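You operate a simulated robot arm through the tools that you are given. There is no shell and no other tool.

You are at the controls of a simulated two-armed robot. One attempt, no reset.

Task
Take the low pipe's weight on the chain puller, tighten the hanger wing nut, then let the puller off.
Fine: white switch up, work the puller lever, pull gauge in the green while you tighten; switch down, lever worked till slack and left up. Where these are worked on the way, their far stop is far enough and under half their travel is too little: white switch.

Only the result counts: the job must be done as asked and must still hold three seconds after the hand-in. Knocking over, shifting, dropping, spilling or breaking anything else fails it.

Robot
Two 7-joint arms with two-finger parallel grippers on one trunk that stands fixed in place. Base frame: the origin is at the foot of the trunk, x ahead of it, y to its left, z up. Readings come in cm, degrees, newtons and seconds.
The left shoulder is at [-9.3, 11.9, 82.2], the right one opposite. With the tool pointing down near the work surface each hand reaches from about 12 to 58 cm from the base axis, measured 20 degrees to its own side. Payload 3.43 kg a hand.
Tool frame (each hand has its own): the origin (TCP) lies between the finger pads and is the grasp point; the fingertips stand 3 cm ahead of it; z points along the fingers, y is the line along which they close. The gripper opens to 9.4 cm. The fingers are 2.8 cm wide and 1 cm thick; the gripper's body (5 by 9.6 cm) begins 5.5 cm behind the TCP.
Orientation is that of the tool frame in the base frame, as a unit quaternion [x, y, z, w]. With the fingers straight down and closing along the base's y, the tool's x points along the base's -x, its y along +y and its z along -z.

Tools
- The arms move only by the tool drive_tool. It takes "left_rows", "right_rows" or both (then of equal length, played together; a hand with none holds still); each is a list of rows, each a list of 6 numbers: the shift along the tool's x, y, z in cm, then the turn, a rotation vector about the tool's x, y, z in rad. In form: [[tx, ty, tz, wx, wy, wz], ...]. A call has 1 to 20 rows; each row shifts and turns the commanded pose from where the row before left it, along the tool's axes as they then stand. "left_grip" and "right_grip" are, for a hand that has rows, the finger opening in cm, from 0 to 9.4, set as the call begins (left out, the last holds). A row lasts 0.2 s, in which the tool goes at most 5 cm and 8.6 degrees; a call with a longer step from one row to the next is refused whole, and so is a gripper value outside its range. Where a pose cannot be reached the arm comes as near as it can. A force on the tool above 90 N (or 10 N above the force at the start of the call, whichever is more), or a blocked arm, ends the call early, and 0.2 s more pass. Each finger travels about 15.3 cm/s and halts on what it meets, pressing with about 42 N; the grip force reading is that of the motor and also rises with nothing between the fingers. The clock runs only during rows and for 0.2 s after the last one: add rows that do not move to give the fingers time. The reply holds the time, the measured pose of the TCP, the force on the tool along the base axes, the opening and the grip force, in the units named above and with some noise, with the torque about the TCP (base axes, N m) and any sound that the robot's microphone picked up.
- Cameras (640 x 400 px; columns grow to the right, rows downward): "scene" is now at [2.68, 0.46, 153.57]; the picture's right is [0.25, -0.97, 0.00], its down [-0.79, -0.20, -0.58] and it looks along [0.56, 0.14, -0.81] (base axes); focal length 368 px, centre (320, 200). "left" rides on the left gripper at [7.6, -1.4, -10.3] in its tool frame; the picture's right is [0.18, 0.98, 0.00], its down [-0.75, 0.14, -0.64] and it looks along [-0.63, 0.12, 0.77] (tool axes); focal length 243 px, centre (320, 200). "right" rides on the right gripper at [7.6, 1.4, -10.2] in its tool frame; the picture's right is [-0.18, 0.98, 0.00], its down [-0.75, -0.14, -0.64] and it looks along [-0.63, -0.12, 0.77] (tool axes); focal length 243 px, centre (320, 200). There is no depth. A picture from a camera that has moved, and an enlarged one, comes with that camera's place and axes in the base frame and with its lens. The place of the scene camera against the robot may be out by one fixed shift of up to 2.5 cm in any direction.
- capture(camera): a new picture of that camera. No time passes.
- move_column(by): moves the trunk up (or, below 0, down) by that many cm; the arms and the scene camera ride with it, the base frame stays. It gives what a move gives, with no picture.
- head_to(pan, tilt): turns the head with the scene camera to pan (to the left, within 143 degrees either way) and tilt (down, from -29 to 69), counted from straight ahead of the robot (the tilt from the chest, where the trunk bows). It gives what a move gives.
- enlarge(camera, box): a new picture of the part [left, top, right, bottom] of that camera's present view, enlarged. No time passes.
- sign_off(): hands the job in; it is judged then, once.

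Places have to be worked out from the pictures, the camera data and where the tool is seen. Open the grippers and draw the arms clear of the work before you hand the job in, unless the task says otherwise.

The tools are called after "Call:" as name(argument=value, ...) on one line, values as JSON. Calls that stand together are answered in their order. drive_tool: Moves the arms, as the interface text tells. Its arguments: {"type":"object","properties":{"left_rows":{"type":"array","items":{"type":"array","items":{"type":"number"}}},"left_grip":{"type":"number"},"right_rows":{"type":"array","items":{"type":"array","items":{"type":"number"}}},"right_grip":{"type":"number"}},"required":[]} The other tools are called the same way: move_column (by) moves the trunk up or down; head_to (pan, tilt) turns the head that bears the scene camera; capture (camera) takes a picture; enlarge (camera, box) takes an enlarged picture of a part of a camera's view; sign_off () hands the job in.

At the start:

```text
time: 0.0
left_position: [31.76, 17.73, 119.13]
left_ee_rot: [-0.001, 1.0, 0.0, 0.0]
left_wrist_force: [-0.1, 0.2, -0.1]
left_ft_torque: [0.01, -0.02, -0.02]
left_grip_width: 9.39
left_grasp_force: 0.0
right_position: [28.3, -9.15, 120.17]
right_ee_rot: [0.0, 1.0, 0.0, 0.001]
right_wrist_force: [-0.1, -0.5, 0.0]
right_ft_torque: [-0.04, -0.02, -0.01]
right_grip_width: 9.39
right_grasp_force: 0.0
trunk travel left (down, up): [-24.7, 8.9]
head pan, tilt (commanded): [14.4, 54.5]
```

scene: 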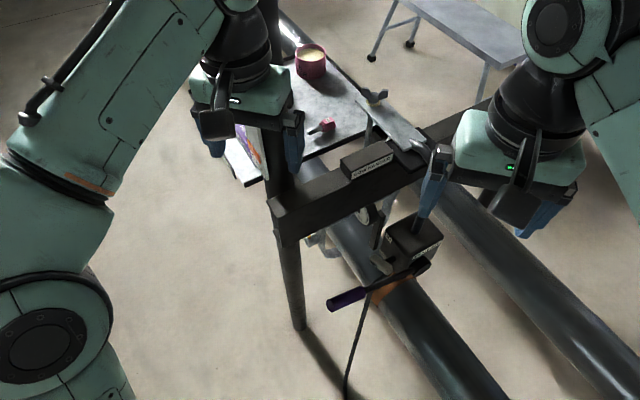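
right: 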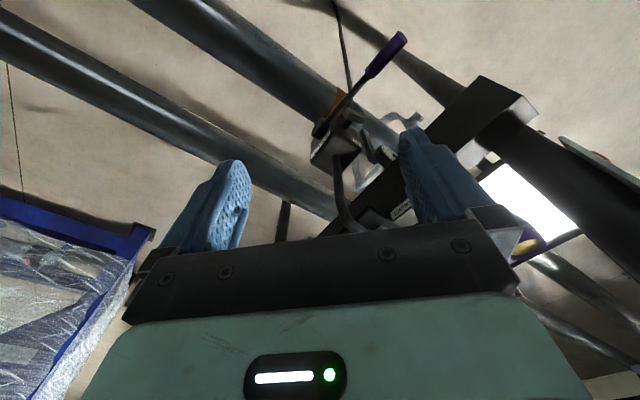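
left: 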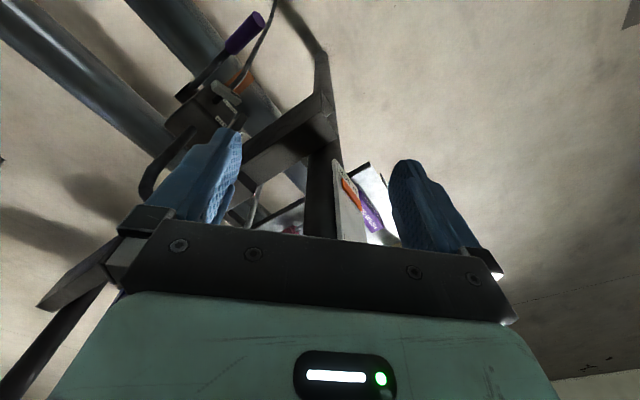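

The first pictures show a frame with a beam, a chain puller with a purple lever, pipes and a hanger. I enlarge the scene to make out the parts before I move anything.

Call:
enlarge(camera="scene", box=[300, 120, 460, 220])

Call:
enlarge(camera="scene", box=[290, 190, 450, 320])

Call:
enlarge(camera="right", box=[300, 20, 460, 220])

Call:
enlarge(camera="left", box=[150, 0, 350, 240])

```text
4.00 times, centred on (380, 170) of scene
camera zoom: at [2.68, 0.46, 153.57], right [0.25, -0.97, 0.0], down [-0.79, -0.2, -0.58], along [0.56, 0.14, -0.81], focal length 1470 px, centre (80, 320)
```

zoom: 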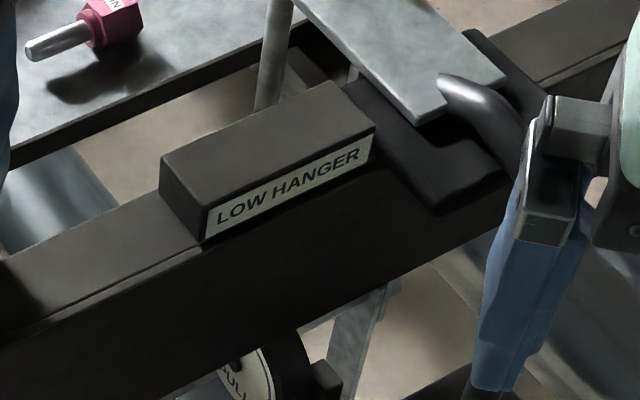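

```text
3.08 times, centred on (370, 255) of scene
camera zoom: at [2.68, 0.46, 153.57], right [0.25, -0.97, 0.0], down [-0.79, -0.2, -0.58], along [0.56, 0.14, -0.81], focal length 1131 px, centre (166, 31)
```

zoom: 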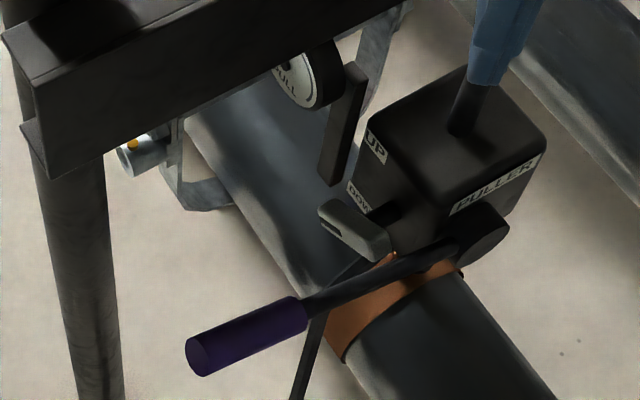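

```text
2.00 times, centred on (380, 120) of right
camera zoom: at [20.62, -7.7, 130.42], right [0.18, 0.98, 0.0], down [0.75, -0.14, 0.64], along [0.63, -0.12, -0.77], focal length 485 px, centre (200, 360)
```

zoom: 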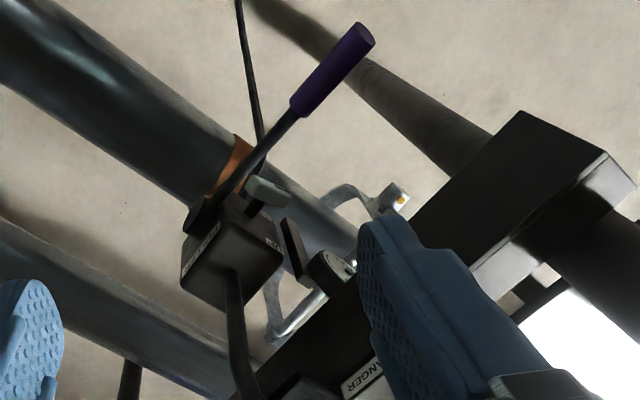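

```text
1.67 times, centred on (250, 120) of left
camera zoom: at [24.06, 16.24, 129.19], right [-0.18, 0.98, 0.0], down [0.75, 0.14, 0.64], along [0.63, 0.12, -0.77], focal length 404 px, centre (437, 333)
```

zoom: 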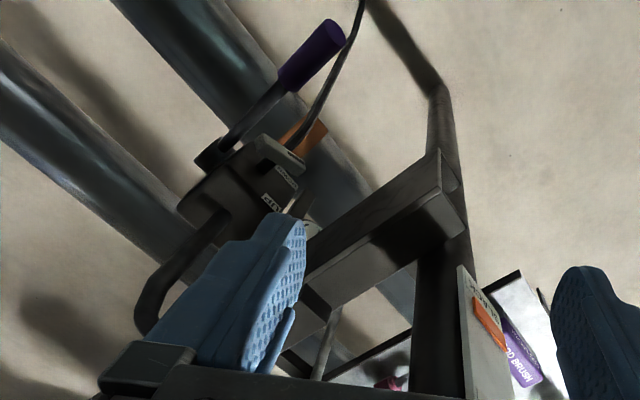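

The puller, its up/down switch, the gauge and the hangers are roughly in view. I enlarge the finer parts to find the wing nut and read the gauge.

Call:
enlarge(camera="scene", box=[300, 200, 370, 260])

Call:
enlarge(camera="scene", box=[340, 70, 440, 140])

Call:
enlarge(camera="right", box=[340, 90, 440, 200])

Call:
enlarge(camera="scene", box=[360, 195, 450, 290])

```text
6.67 times, centred on (335, 230) of scene
camera zoom: at [2.68, 0.46, 153.57], right [0.25, -0.97, 0.0], down [-0.79, -0.2, -0.58], along [0.56, 0.14, -0.81], focal length 2451 px, centre (220, 0)
```

zoom: 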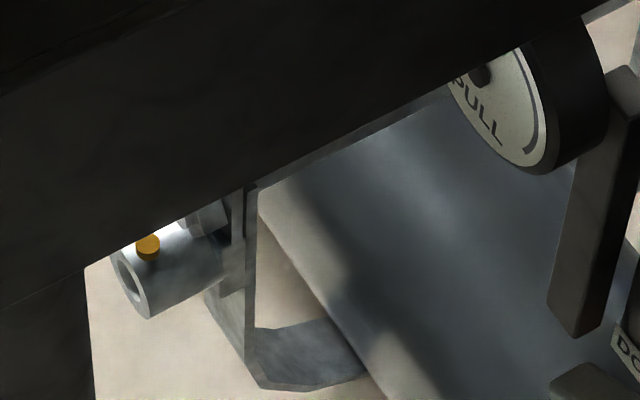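

```text
5.71 times, centred on (390, 105) of scene
camera zoom: at [2.68, 0.46, 153.57], right [0.25, -0.97, 0.0], down [-0.79, -0.2, -0.58], along [0.56, 0.14, -0.81], focal length 2101 px, centre (-80, 743)
```

zoom: 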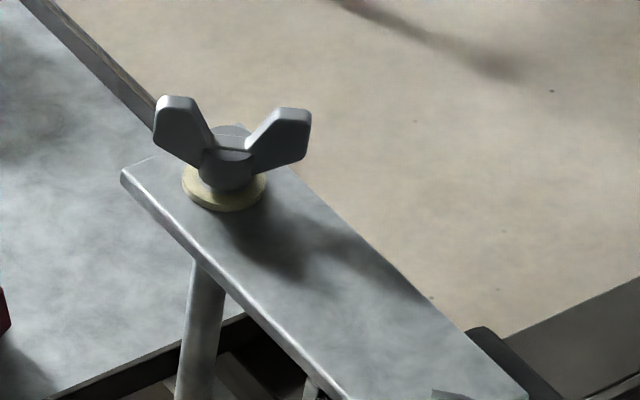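

```text
3.64 times, centred on (390, 145) of right
camera zoom: at [20.62, -7.7, 130.42], right [0.18, 0.98, 0.0], down [0.75, -0.14, 0.64], along [0.63, -0.12, -0.77], focal length 882 px, centre (66, 400)
```

zoom: 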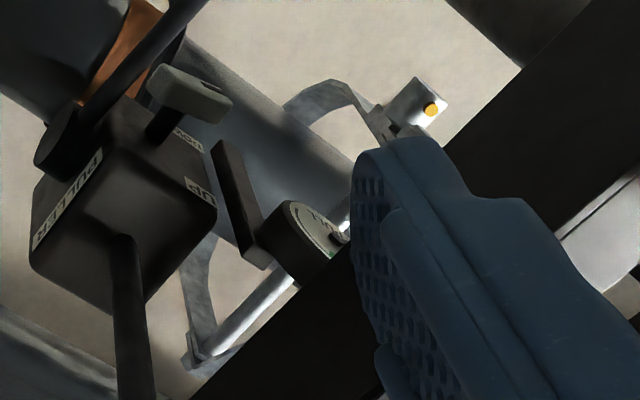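

```text
4.21 times, centred on (405, 242) of scene
camera zoom: at [2.68, 0.46, 153.57], right [0.25, -0.97, 0.0], down [-0.79, -0.2, -0.58], along [0.56, 0.14, -0.81], focal length 1548 px, centre (-38, 21)
```

zoom: 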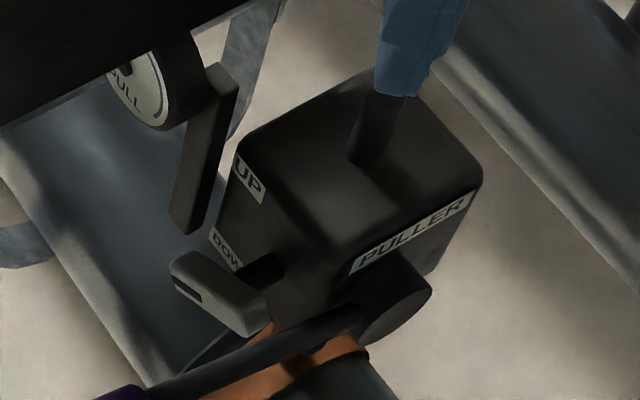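

The wing nut sits on a plate over the beam. The switch comes out near [47, -4, 63] from the two wrist cameras. I spread both hands to the sides to clear the scene view.

Call:
drive_tool(left_rows=[[0, 4, 0, 0, 0, 0], [0, 4, 0, 0, 0, 0], [0, 4, 0, 0, 0, 0], [0, 2, 0, 0, 0, 0]], right_rows=[[0, -4.5, 0, 0, 0, 0], [0, -4.5, 0, 0, 0, 0], [0, -4.5, 0, 0, 0, 0], [0, -4.5, 0, 0, 0, 0]])

Call:
capture(camera="scene")

Call:
capture(camera="right")

Call:
capture(camera="left")

```text
time: 1.0
left_position: [31.85, 31.91, 118.93]
left_ee_rot: [0.0, 1.0, 0.0, 0.0]
left_wrist_force: [-0.1, -0.6, -0.2]
left_ft_torque: [0.01, 0.01, 0.02]
left_grip_width: 9.4
left_grasp_force: 0.1
right_position: [28.37, -27.23, 120.09]
right_ee_rot: [-0.001, 1.0, 0.0, 0.0]
right_wrist_force: [0.2, 0.2, 0.0]
right_ft_torque: [0.02, -0.01, 0.0]
right_grip_width: 9.41
right_grasp_force: 0.0
trunk travel left (down, up): [-24.7, 8.9]
head pan, tilt (commanded): [14.4, 54.5]
```

```text
taken
camera scene: at [2.68, 0.4, 153.57], right [0.25, -0.97, 0.0], down [-0.79, -0.2, -0.58], along [0.56, 0.15, -0.81], focal length 368 px, centre (320, 200)
```

scene: 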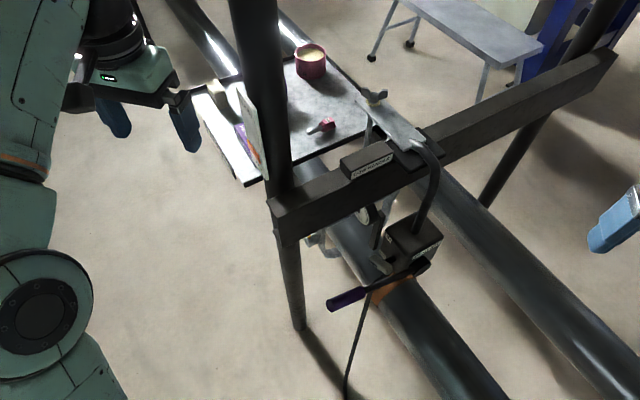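

```text
taken
camera right: at [20.75, -25.9, 130.35], right [0.18, 0.98, 0.0], down [0.75, -0.14, 0.64], along [0.63, -0.12, -0.77], focal length 243 px, centre (320, 200)
```

right: 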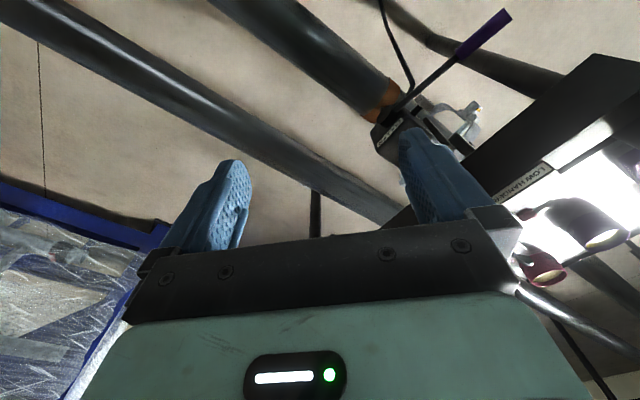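

```text
taken
camera left: at [24.13, 30.29, 129.18], right [-0.18, 0.98, 0.0], down [0.75, 0.14, 0.64], along [0.63, 0.12, -0.77], focal length 243 px, centre (320, 200)
```

left: 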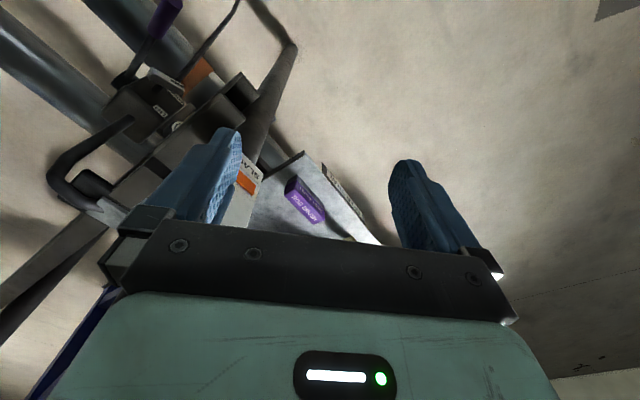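

The scene view is now clear. I enlarge the central part for geometry and the gauge.

Call:
enlarge(camera="scene", box=[300, 80, 460, 180])

Call:
enlarge(camera="scene", box=[300, 180, 460, 280])

Call:
enlarge(camera="scene", box=[200, 40, 360, 140])

Call:
enlarge(camera="left", box=[40, 0, 300, 200])

Call:
enlarge(camera="right", box=[360, 60, 560, 220])

```text
4.00 times, centred on (380, 130) of scene
camera zoom: at [2.68, 0.4, 153.57], right [0.25, -0.97, 0.0], down [-0.79, -0.2, -0.58], along [0.56, 0.15, -0.81], focal length 1470 px, centre (80, 480)
```

zoom: 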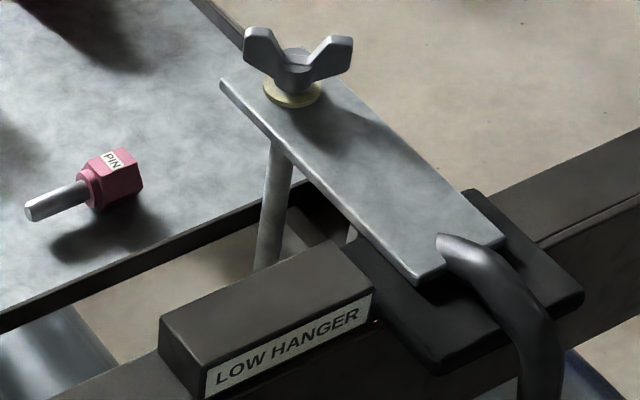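

```text
4.00 times, centred on (380, 230) of scene
camera zoom: at [2.68, 0.4, 153.57], right [0.25, -0.97, 0.0], down [-0.79, -0.2, -0.58], along [0.56, 0.15, -0.81], focal length 1470 px, centre (80, 80)
```

zoom: 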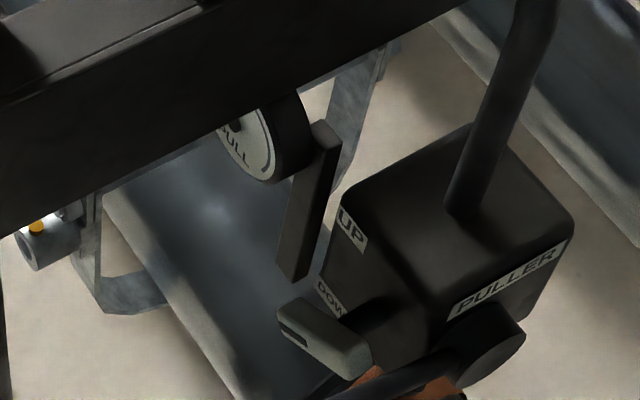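

```text
4.00 times, centred on (280, 90) of scene
camera zoom: at [2.68, 0.4, 153.57], right [0.25, -0.97, 0.0], down [-0.79, -0.2, -0.58], along [0.56, 0.15, -0.81], focal length 1470 px, centre (480, 640)
```

zoom: 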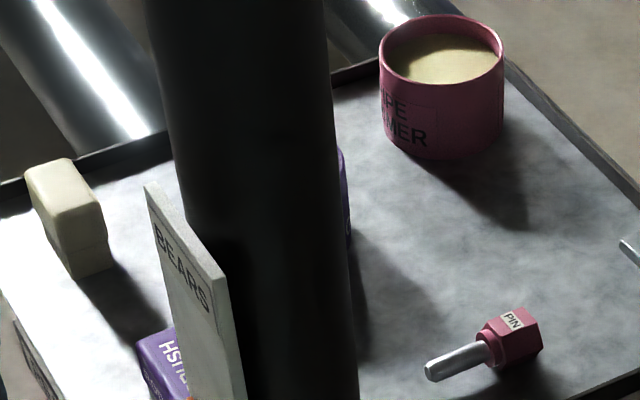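

```text
2.00 times, centred on (170, 100) of left
camera zoom: at [24.13, 30.29, 129.18], right [-0.18, 0.98, 0.0], down [0.75, 0.14, 0.64], along [0.63, 0.12, -0.77], focal length 485 px, centre (620, 400)
```

zoom: 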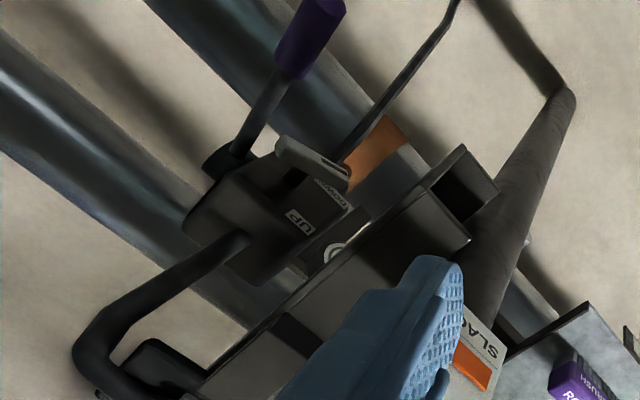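

```text
2.50 times, centred on (460, 140) of right
camera zoom: at [20.75, -25.9, 130.35], right [0.18, 0.98, 0.0], down [0.75, -0.14, 0.64], along [0.63, -0.12, -0.77], focal length 606 px, centre (-30, 350)
```

zoom: 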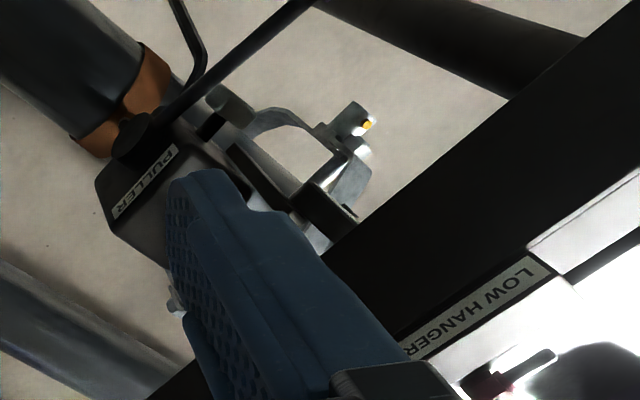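

A small card on the post carries text ("BEARS", "SLACK"). I enlarge it in the scene view and the left view in case it bears on the work.

Call:
enlarge(camera="scene", box=[230, 80, 275, 190])

Call:
enlarge(camera="left", box=[230, 140, 380, 250])

Call:
enlarge(camera="scene", box=[335, 195, 395, 235])

```text
3.64 times, centred on (252, 135) of scene
camera zoom: at [2.68, 0.4, 153.57], right [0.25, -0.97, 0.0], down [-0.79, -0.2, -0.58], along [0.56, 0.15, -0.81], focal length 1337 px, centre (566, 436)
```

zoom: 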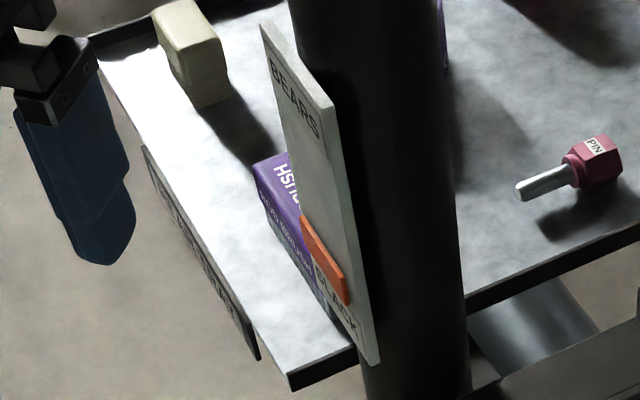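

```text
3.64 times, centred on (305, 195) of left
camera zoom: at [24.13, 30.29, 129.18], right [-0.18, 0.98, 0.0], down [0.75, 0.14, 0.64], along [0.63, 0.12, -0.77], focal length 882 px, centre (374, 218)
```

zoom: 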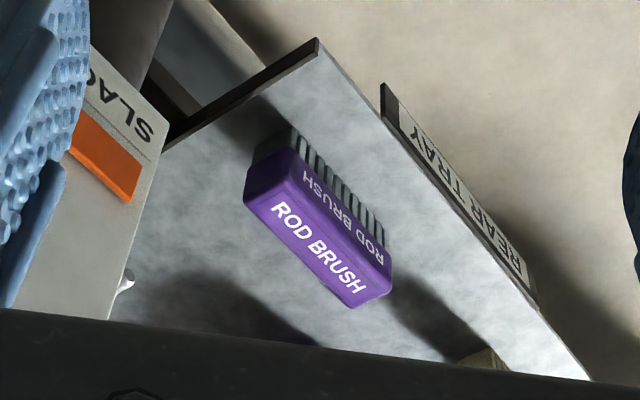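

```text
10.00 times, centred on (365, 215) of scene
camera zoom: at [2.68, 0.4, 153.57], right [0.25, -0.97, 0.0], down [-0.79, -0.2, -0.58], along [0.56, 0.15, -0.81], focal length 3676 px, centre (-130, 50)
```

zoom: 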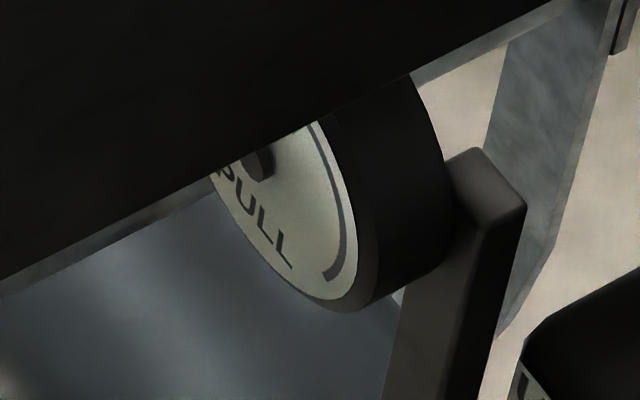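

The card is an indicator with an orange slider near SLACK, so it should rise to BEARS once the hanger carries the pipe. I look for the wing nut in the right wrist view.

Call:
enlarge(camera="right", box=[500, 150, 640, 300])

Call:
enlarge(camera="left", box=[0, 150, 200, 290])

```text
2.67 times, centred on (570, 225) of right
camera zoom: at [20.75, -25.9, 130.35], right [0.18, 0.98, 0.0], down [0.75, -0.14, 0.64], along [0.63, -0.12, -0.77], focal length 647 px, centre (-347, 133)
```

zoom: 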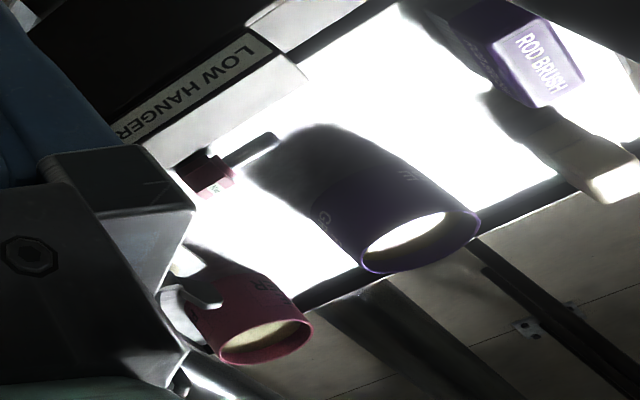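

```text
2.86 times, centred on (100, 220) of left
camera zoom: at [24.13, 30.29, 129.18], right [-0.18, 0.98, 0.0], down [0.75, 0.14, 0.64], along [0.63, 0.12, -0.77], focal length 693 px, centre (949, 143)
```

zoom: 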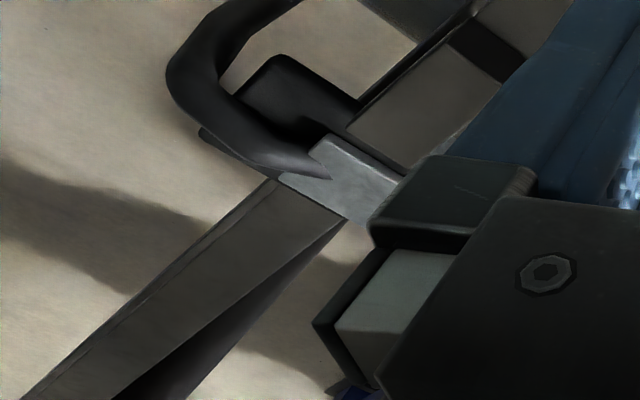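

The structure stands at about 45° to me, the beam top is near z 97 and the wing nut lies far out, near x 66. I bring the left hand over for a closer wrist view of the nut.

Call:
drive_tool(left_rows=[[-1.7, -4, -0.5, 0, 0, 0], [-1.7, -4, -0.5, 0, 0, 0], [-1.7, -4, -0.5, 0, 0, 0], [-1.7, -4, -0.5, 0, 0, 0], [-1.7, -4, -0.5, 0, 0, 0]])

Call:
capture(camera="left")

```text
time: 2.2
left_position: [36.52, 16.44, 118.81]
left_ee_rot: [0.0, 1.0, 0.0, 0.0]
left_wrist_force: [1.4, 0.3, 0.0]
left_ft_torque: [0.01, 0.05, 0.02]
left_grip_width: 9.4
left_grasp_force: 0.1
left hand out of reach, approached as far as the arm can: row 2, 3, 4, 5
right_position: [28.49, -27.03, 120.15]
right_ee_rot: [0.0, 1.0, 0.0, 0.0]
right_wrist_force: [-0.3, 1.1, -0.8]
right_ft_torque: [0.02, 0.0, -0.01]
right_grip_width: 9.38
right_grasp_force: 0.1
trunk travel left (down, up): [-24.7, 8.9]
head pan, tilt (commanded): [14.4, 54.5]
```

```text
taken
camera left: at [28.93, 15.0, 129.08], right [-0.19, 0.98, 0.0], down [0.75, 0.14, 0.64], along [0.63, 0.12, -0.77], focal length 243 px, centre (320, 200)
```

left: 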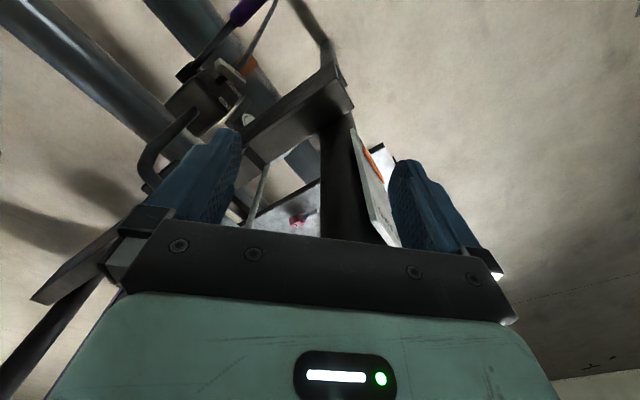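

The left hand cannot go further out with its tool pointing straight down. I tilt the fingers forward by about 46°, which also raises the camera's line of sight to the nut.

Call:
drive_tool(left_rows=[[0, 0, 0, 0, -0.145, 0], [0, 0, 0, 0, -0.145, 0], [0, 0, 0, 0, -0.145, 0], [0, 0, 0, 0, -0.145, 0], [0, 0, 0, 0, -0.145, 0], [0, 0, 0, 0, -0.08, 0]])

Call:
capture(camera="left")

Call:
capture(camera="scene")

```text
time: 3.6
left_position: [36.68, 16.46, 119.0]
left_ee_rot: [0.0, 0.919, 0.0, 0.393]
left_wrist_force: [0.1, -0.3, 0.2]
left_ft_torque: [0.01, -0.02, 0.0]
left_grip_width: 9.39
left_grasp_force: 0.0
right_position: [28.4, -27.26, 119.98]
right_ee_rot: [-0.001, 1.0, 0.0, 0.0]
right_wrist_force: [1.6, -0.3, -0.4]
right_ft_torque: [-0.04, 0.0, -0.03]
right_grip_width: 9.42
right_grasp_force: 0.1
trunk travel left (down, up): [-24.7, 8.9]
head pan, tilt (commanded): [14.4, 54.5]
```

```text
taken
camera left: at [23.84, 15.01, 120.48], right [-0.13, 0.98, -0.13], down [0.06, 0.14, 0.99], along [0.99, 0.12, -0.07], focal length 243 px, centre (320, 200)
```

left: 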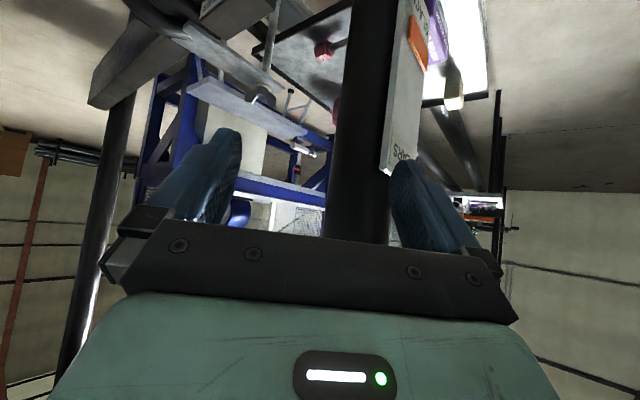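

```text
taken
camera scene: at [2.67, 0.46, 153.57], right [0.25, -0.97, 0.0], down [-0.79, -0.2, -0.58], along [0.56, 0.14, -0.81], focal length 368 px, centre (320, 200)
```

scene: 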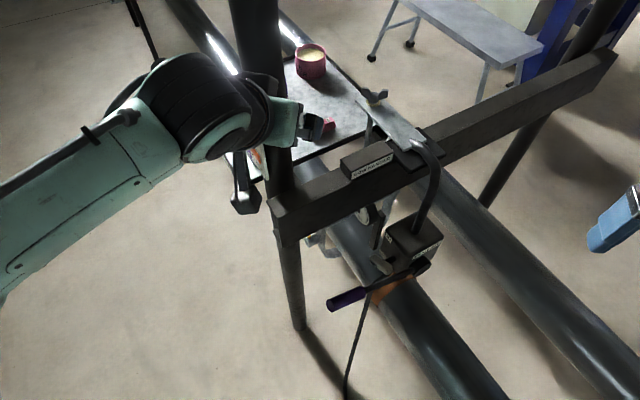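

The wing nut shows near (265, 97) in the upside-down left view. I enlarge it and the hanger area.

Call:
enlarge(camera="left", box=[200, 40, 340, 140])

Call:
enlarge(camera="left", box=[340, 0, 480, 180])

```text
4.00 times, centred on (270, 90) of left
camera zoom: at [23.84, 15.01, 120.48], right [-0.13, 0.98, -0.13], down [0.06, 0.14, 0.99], along [0.99, 0.12, -0.07], focal length 970 px, centre (520, 640)
```

zoom: 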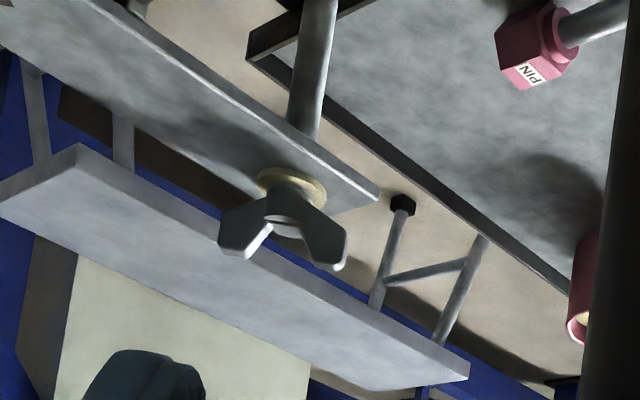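

```text
2.22 times, centred on (410, 90) of left
camera zoom: at [23.84, 15.01, 120.48], right [-0.13, 0.98, -0.13], down [0.06, 0.14, 0.99], along [0.99, 0.12, -0.07], focal length 539 px, centre (120, 444)
```

zoom: 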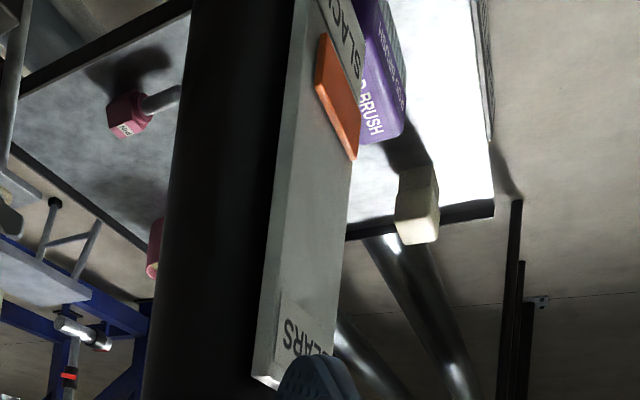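

From the left and scene rays the nut is near [68, 6.5, 99.5], but the depth is weak. I tilt the right hand likewise and bring it in for a wide-baseline second view.

Call:
drive_tool(right_rows=[[0, 3, 0, 0, -0.135, 0], [0, 3, 0, 0, -0.135, 0], [0, 3, 0, 0, -0.135, 0], [0, 3, 0, 0, -0.135, 0], [0, 0, 0, 0, -0.135, 0], [0, 0, 0, 0, -0.135, 0]])

Call:
capture(camera="right")

Call:
enlarge(camera="right", box=[360, 60, 520, 160])

```text
time: 5.0
left_position: [36.55, 16.54, 118.99]
left_ee_rot: [-0.002, 0.92, 0.001, 0.392]
left_wrist_force: [0.0, -0.7, 0.0]
left_ft_torque: [0.03, 0.01, 0.03]
left_grip_width: 9.42
left_grasp_force: 0.1
right_position: [28.31, -14.96, 120.21]
right_ee_rot: [-0.001, 0.919, 0.001, 0.395]
right_wrist_force: [-0.1, -0.4, -0.9]
right_ft_torque: [0.02, 0.0, -0.04]
right_grip_width: 9.41
right_grasp_force: 0.0
trunk travel left (down, up): [-24.7, 8.9]
head pan, tilt (commanded): [14.4, 54.5]
```

```text
taken
camera right: at [15.57, -13.67, 121.68], right [0.13, 0.98, 0.13], down [0.05, -0.14, 0.99], along [0.99, -0.12, -0.07], focal length 243 px, centre (320, 200)
```

right: 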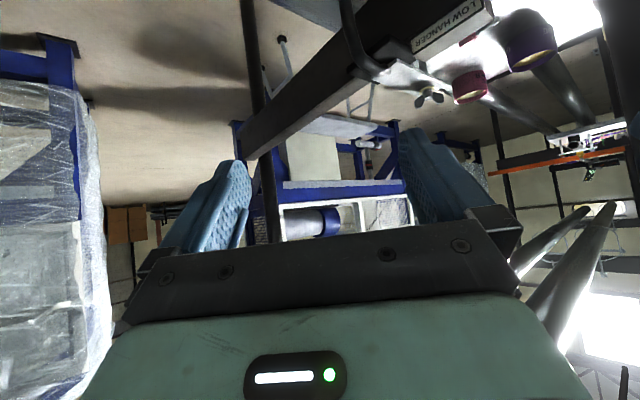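

```text
4.00 times, centred on (440, 110) of right
camera zoom: at [15.57, -13.67, 121.68], right [0.13, 0.98, 0.13], down [0.05, -0.14, 0.99], along [0.99, -0.12, -0.07], focal length 970 px, centre (-160, 560)
```

zoom: 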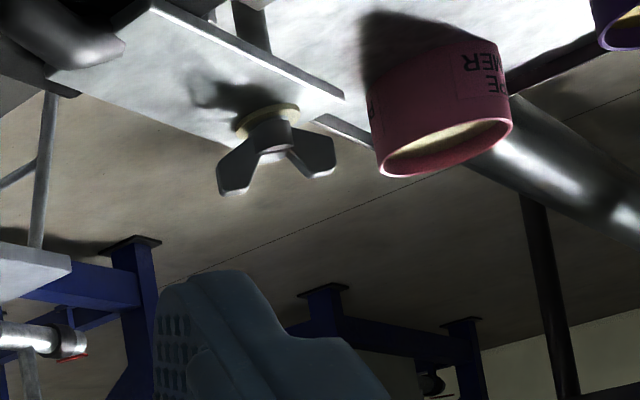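

The wing nut hub triangulates to about [70.1, 6.6, 98.3], which the tilted tool can reach. I retreat the left hand and yaw it 45° right so its camera can watch the pull gauge face, which looks left.

Call:
drive_tool(left_rows=[[2, 2, -2.1, 0, 0, 0], [2, 2, -2.1, 0, 0, 0], [2, 2, -2.1, 0, 0, 0], [1, 0, -1.1, 0.0946, 0, 0.0905], [0, 0, 0, 0.0946, 0, 0.0905], [0, 0, 0, 0.0946, 0, 0.0905], [0, 0, 0, 0.0946, 0, 0.0905], [0, 0, 0, 0.0946, 0, 0.0905], [0, 0, 0, 0.0946, 0, 0.0905]])

Call:
capture(camera="left")

```text
time: 7.0
left_position: [26.35, 22.42, 119.09]
left_ee_rot: [0.353, 0.849, -0.152, 0.362]
left_wrist_force: [-0.1, -0.3, -0.8]
left_ft_torque: [0.0, -0.03, -0.02]
left_grip_width: 9.39
left_grasp_force: 0.1
right_position: [28.45, -15.09, 120.16]
right_ee_rot: [0.0, 0.919, 0.0, 0.394]
right_wrist_force: [-0.1, -0.2, 0.8]
right_ft_torque: [-0.01, 0.03, 0.04]
right_grip_width: 9.4
right_grasp_force: 0.0
trunk travel left (down, up): [-24.7, 8.9]
head pan, tilt (commanded): [14.4, 54.5]
```

```text
taken
camera left: at [16.41, 30.38, 120.55], right [0.61, 0.78, -0.14], down [0.14, 0.06, 0.99], along [0.78, -0.62, -0.08], focal length 243 px, centre (320, 200)
```

left: 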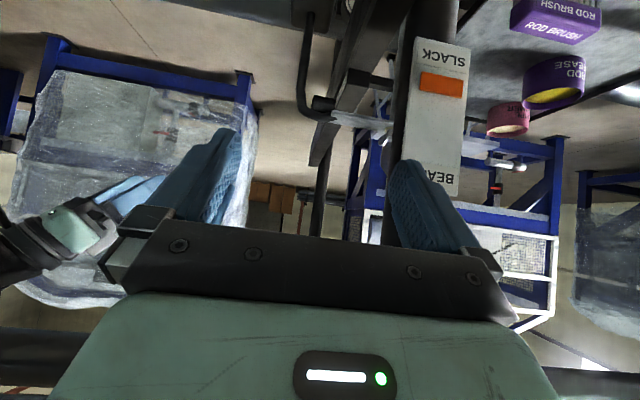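

The left camera now looks along the beam at the indicator card. I lower the left hand about 28 cm to bring the gauge under the beam into view.

Call:
drive_tool(left_rows=[[2.9, 0, 2.75, 0, 0, 0], [2.9, 0, 2.75, 0, 0, 0], [2.9, 0, 2.75, 0, 0, 0], [2.9, 0, 2.75, 0, 0, 0], [2.9, 0, 2.75, 0, 0, 0], [2.9, 0, 2.75, 0, 0, 0], [2.9, 0, 2.75, 0, 0, 0]])

Call:
capture(camera="left")

Call:
capture(camera="scene")

```text
time: 8.6
left_position: [26.29, 22.73, 91.12]
left_ee_rot: [0.352, 0.85, -0.15, 0.362]
left_wrist_force: [0.2, 0.0, -1.8]
left_ft_torque: [0.0, -0.01, 0.02]
left_grip_width: 9.42
left_grasp_force: 0.1
right_position: [28.36, -14.83, 120.07]
right_ee_rot: [0.0, 0.919, 0.0, 0.393]
right_wrist_force: [-0.2, -0.2, -0.3]
right_ft_torque: [0.0, 0.02, 0.02]
right_grip_width: 9.37
right_grasp_force: 0.0
trunk travel left (down, up): [-24.7, 8.9]
head pan, tilt (commanded): [14.4, 54.5]
```

```text
taken
camera left: at [16.31, 30.51, 92.58], right [0.6, 0.79, -0.13], down [0.14, 0.06, 0.99], along [0.78, -0.62, -0.08], focal length 243 px, centre (320, 200)
```

left: 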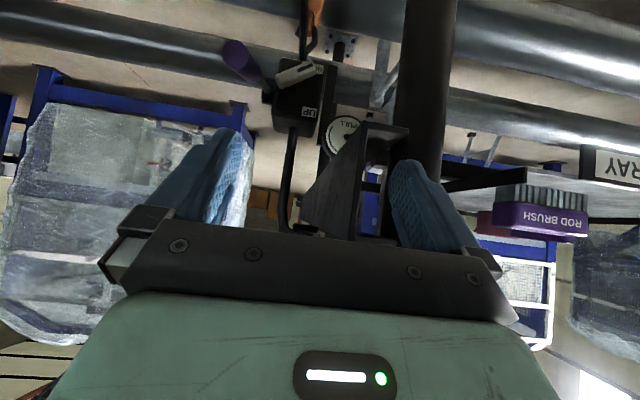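

```text
taken
camera scene: at [2.71, 0.51, 153.57], right [0.25, -0.97, 0.0], down [-0.79, -0.2, -0.58], along [0.56, 0.14, -0.81], focal length 368 px, centre (320, 200)
```

scene: 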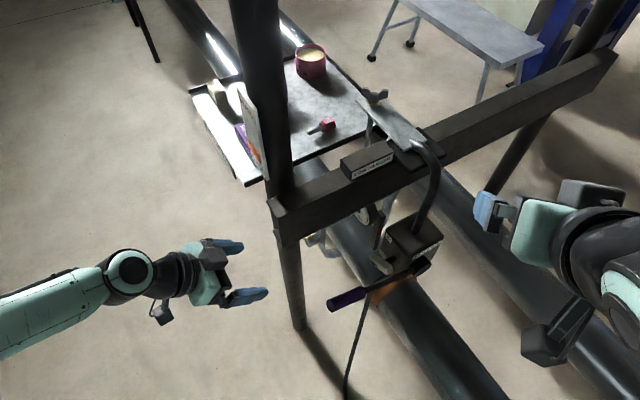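

The gauge is now in the left view. I enlarge the gauge, and the puller with its switch and lever.

Call:
enlarge(camera="left", box=[310, 95, 390, 165])

Call:
enlarge(camera="left", box=[210, 0, 370, 140])

```text
5.71 times, centred on (350, 130) of left
camera zoom: at [16.31, 30.51, 92.58], right [0.6, 0.79, -0.13], down [0.14, 0.06, 0.99], along [0.78, -0.62, -0.08], focal length 1386 px, centre (149, 600)
```

zoom: 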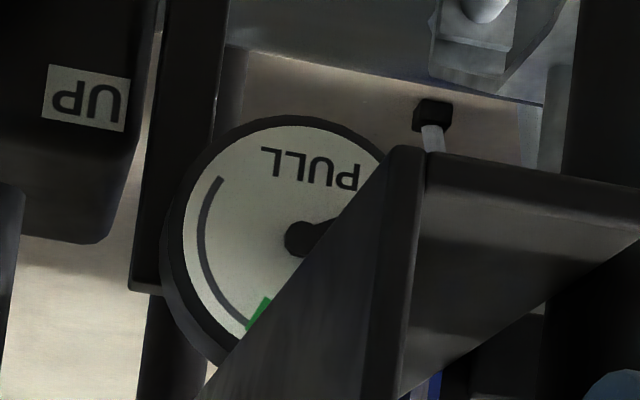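

```text
2.86 times, centred on (290, 70) of left
camera zoom: at [16.31, 30.51, 92.58], right [0.6, 0.79, -0.13], down [0.14, 0.06, 0.99], along [0.78, -0.62, -0.08], focal length 693 px, centre (406, 571)
```

zoom: 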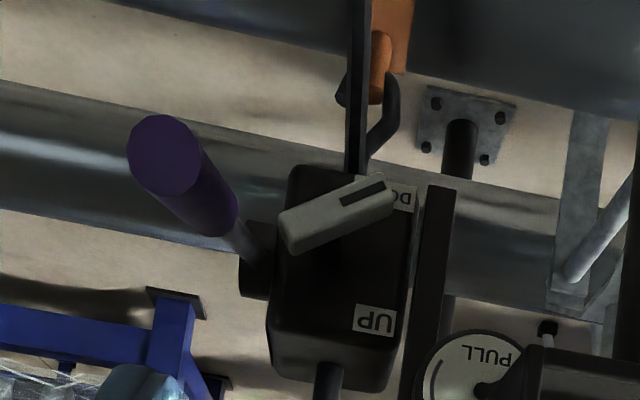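

The beam still hides the upper half of the gauge, but a green segment shows at its edge. I lower the left hand 10 cm more.

Call:
drive_tool(left_rows=[[2.41, 0, 2.3, 0, 0, 0], [2.41, 0, 2.3, 0, 0, 0], [2.41, 0, 2.3, 0, 0, 0]])

Call:
capture(camera="left")

Call:
enlarge(camera="left", box=[310, 120, 390, 190])

Call:
enlarge(camera="left", box=[210, 30, 370, 170])

```text
time: 9.4
left_position: [26.14, 22.75, 81.2]
left_ee_rot: [0.352, 0.85, -0.151, 0.362]
left_wrist_force: [-0.4, -0.7, 0.3]
left_ft_torque: [0.01, 0.0, -0.01]
left_grip_width: 9.42
left_grasp_force: 0.0
right_position: [28.33, -15.03, 120.11]
right_ee_rot: [-0.001, 0.92, 0.0, 0.393]
right_wrist_force: [0.1, -0.5, 0.0]
right_ft_torque: [0.0, -0.01, 0.0]
right_grip_width: 9.4
right_grasp_force: 0.1
trunk travel left (down, up): [-24.7, 8.9]
head pan, tilt (commanded): [14.4, 54.5]
```

```text
taken
camera left: at [16.18, 30.48, 82.58], right [0.6, 0.79, -0.13], down [0.14, 0.06, 0.99], along [0.78, -0.62, -0.08], focal length 243 px, centre (320, 200)
```

left: 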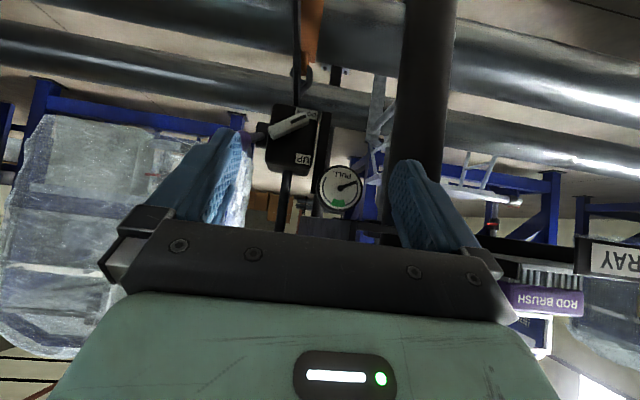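

```text
5.71 times, centred on (350, 155) of left
camera zoom: at [16.18, 30.48, 82.58], right [0.6, 0.79, -0.13], down [0.14, 0.06, 0.99], along [0.78, -0.62, -0.08], focal length 1386 px, centre (149, 457)
```

zoom: 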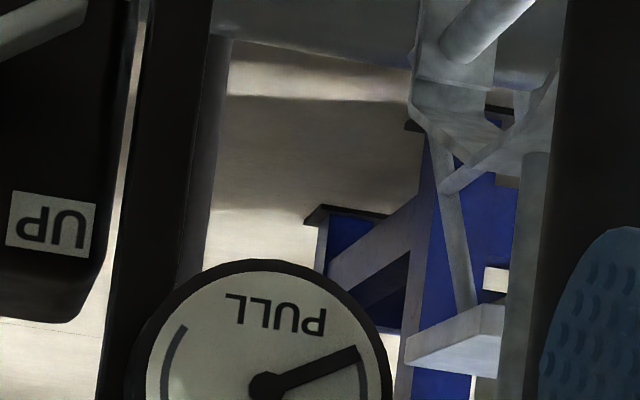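

```text
2.86 times, centred on (290, 100) of left
camera zoom: at [16.18, 30.48, 82.58], right [0.6, 0.79, -0.13], down [0.14, 0.06, 0.99], along [0.78, -0.62, -0.08], focal length 693 px, centre (406, 486)
```

zoom: 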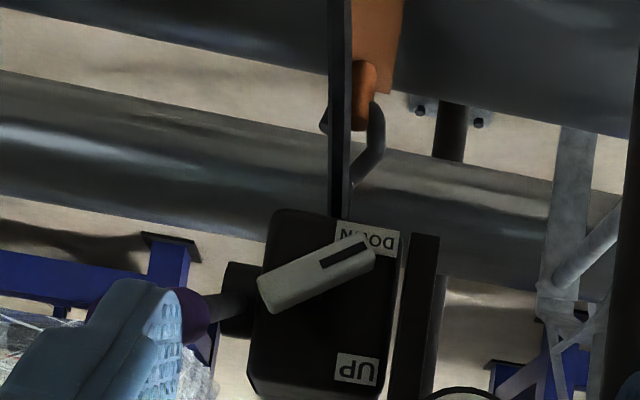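

The whole gauge is visible now: the needle rests at zero, with green at the top. The white switch is a bar turned toward DOWN, pivot near [46.8, -4, 65.5]. I yaw the right hand likewise and lower it for a closer look at the switch and lever.

Call:
drive_tool(right_rows=[[0, 0, 0, 0.0946, 0, 0.0905], [0, 0, 0, 0.0946, 0, 0.0905], [0, 0, 0, 0.0946, 0, 0.0905], [0, 0, 0, 0.0946, 0, 0.0905], [0, 0, 0, 0.0946, 0, 0.0905], [0, 0, 0, 0.0946, 0, 0.0905], [2.61, 2.18, 2.33, 0, 0, 0], [2.61, 2.18, 2.33, 0, 0, 0], [2.61, 2.18, 2.33, 0, 0, 0], [2.61, 2.18, 2.33, 0, 0, 0], [2.61, 2.18, 2.33, 0, 0, 0], [2.61, 2.18, 2.33, 0, 0, 0], [2.61, 2.18, 2.33, 0, 0, 0]])

Call:
capture(camera="right")

Call:
capture(camera="scene")

```text
time: 12.2
left_position: [26.39, 22.63, 81.08]
left_ee_rot: [0.351, 0.85, -0.15, 0.363]
left_wrist_force: [0.0, 0.3, -0.1]
left_ft_torque: [-0.02, -0.02, 0.01]
left_grip_width: 9.39
left_grasp_force: 0.1
right_position: [38.62, -3.56, 95.65]
right_ee_rot: [0.352, 0.849, -0.15, 0.365]
right_wrist_force: [0.2, 0.0, -0.1]
right_ft_torque: [0.02, 0.01, -0.01]
right_grip_width: 9.42
right_grasp_force: 0.0
trunk travel left (down, up): [-24.7, 8.9]
head pan, tilt (commanded): [14.4, 54.5]
```

```text
taken
camera right: at [30.58, 6.29, 97.28], right [0.78, 0.61, 0.13], down [-0.06, -0.14, 0.99], along [0.62, -0.78, -0.07], focal length 243 px, centre (320, 200)
```

right: 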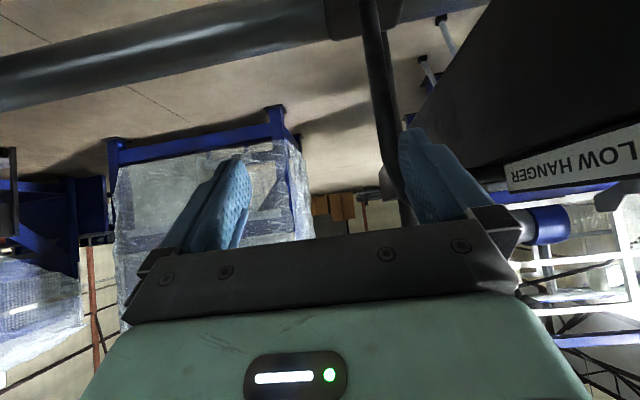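

```text
taken
camera scene: at [2.73, 0.52, 153.57], right [0.25, -0.97, 0.0], down [-0.79, -0.2, -0.58], along [0.56, 0.14, -0.81], focal length 368 px, centre (320, 200)
```

scene: 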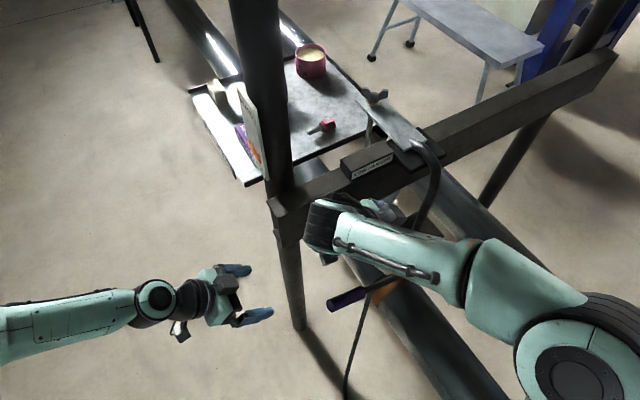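

The right camera looks over the top of the puller here. I tilt that hand back down so the camera looks onto the switch and lever.

Call:
drive_tool(right_rows=[[0, 0, 0, 0, 0.14, 0], [0, 0, 0, 0, 0.14, 0], [0, 0, 0, 0, 0.14, 0], [0, 0, 0, 0, 0.14, 0]])

Call:
capture(camera="right")

Call:
enlarge(camera="right", box=[220, 0, 440, 180])

```text
time: 13.2
left_position: [26.14, 22.52, 81.12]
left_ee_rot: [0.352, 0.85, -0.15, 0.362]
left_wrist_force: [-0.3, -0.2, -0.5]
left_ft_torque: [-0.02, 0.02, 0.02]
left_grip_width: 9.4
left_grasp_force: 0.1
right_position: [38.55, -3.63, 95.59]
right_ee_rot: [0.38, 0.917, -0.046, 0.114]
right_wrist_force: [0.2, -0.2, 0.0]
right_ft_torque: [-0.02, -0.01, 0.0]
right_grip_width: 9.39
right_grasp_force: 0.0
trunk travel left (down, up): [-24.7, 8.9]
head pan, tilt (commanded): [14.4, 54.5]
```

```text
taken
camera right: at [32.47, 4.24, 103.83], right [0.82, 0.57, 0.05], down [0.31, -0.51, 0.81], along [0.48, -0.65, -0.59], focal length 243 px, centre (320, 200)
```

right: 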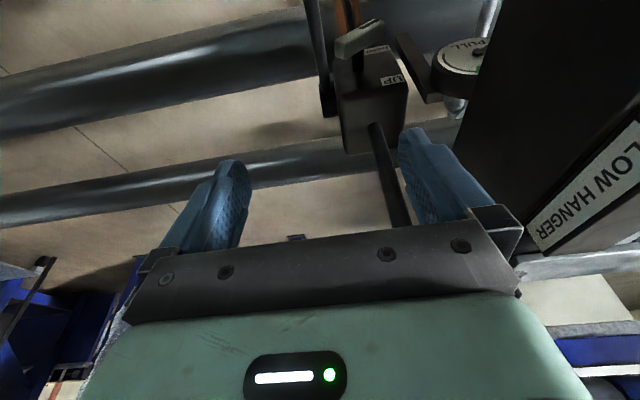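

```text
2.22 times, centred on (330, 90) of right
camera zoom: at [32.47, 4.24, 103.83], right [0.82, 0.57, 0.05], down [0.31, -0.51, 0.81], along [0.48, -0.65, -0.59], focal length 539 px, centre (298, 444)
```

zoom: 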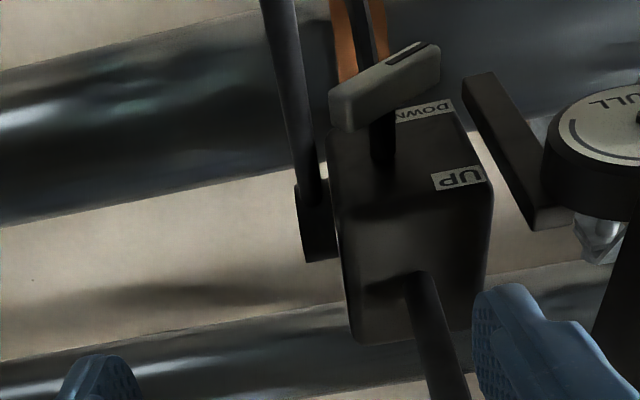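

This view is clear: the switch is a bar on a short shaft, its marked end toward DOWN, and the lever plane runs beside it. I enlarge both wrist views to check what hangs below the switch before reaching in.

Call:
enlarge(camera="right", box=[290, 0, 430, 90])

Call:
enlarge(camera="left", box=[260, 0, 380, 140])

Call:
enlarge(camera="left", box=[310, 150, 370, 220])

```text
4.44 times, centred on (360, 45) of right
camera zoom: at [32.47, 4.24, 103.83], right [0.82, 0.57, 0.05], down [0.31, -0.51, 0.81], along [0.48, -0.65, -0.59], focal length 1078 px, centre (142, 889)
```

zoom: 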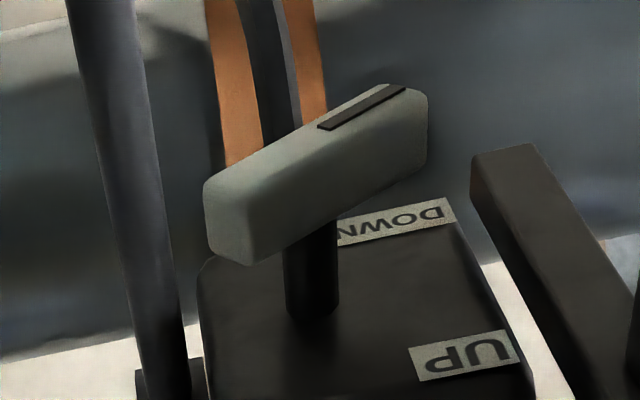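

```text
2.86 times, centred on (320, 70) of left
camera zoom: at [16.16, 30.46, 82.64], right [0.6, 0.79, -0.13], down [0.14, 0.06, 0.99], along [0.78, -0.62, -0.08], focal length 693 px, centre (320, 571)
```

zoom: 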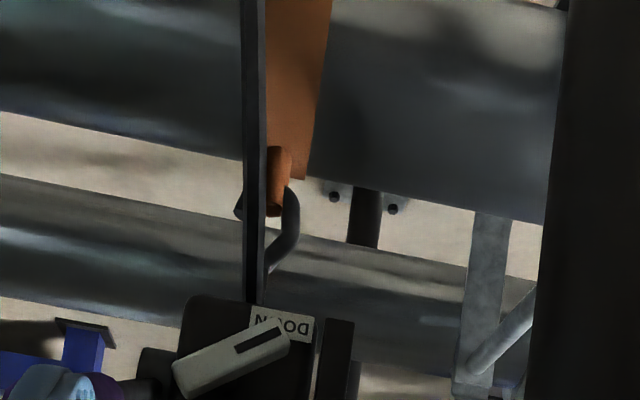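

```text
5.71 times, centred on (340, 185) of left
camera zoom: at [16.16, 30.46, 82.64], right [0.6, 0.79, -0.13], down [0.14, 0.06, 0.99], along [0.78, -0.62, -0.08], focal length 1386 px, centre (206, 286)
```

zoom: 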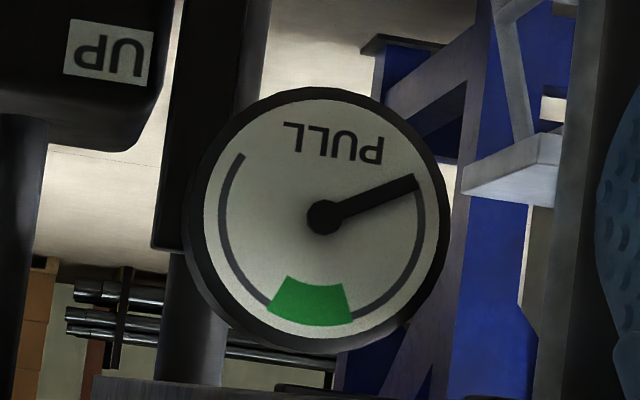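

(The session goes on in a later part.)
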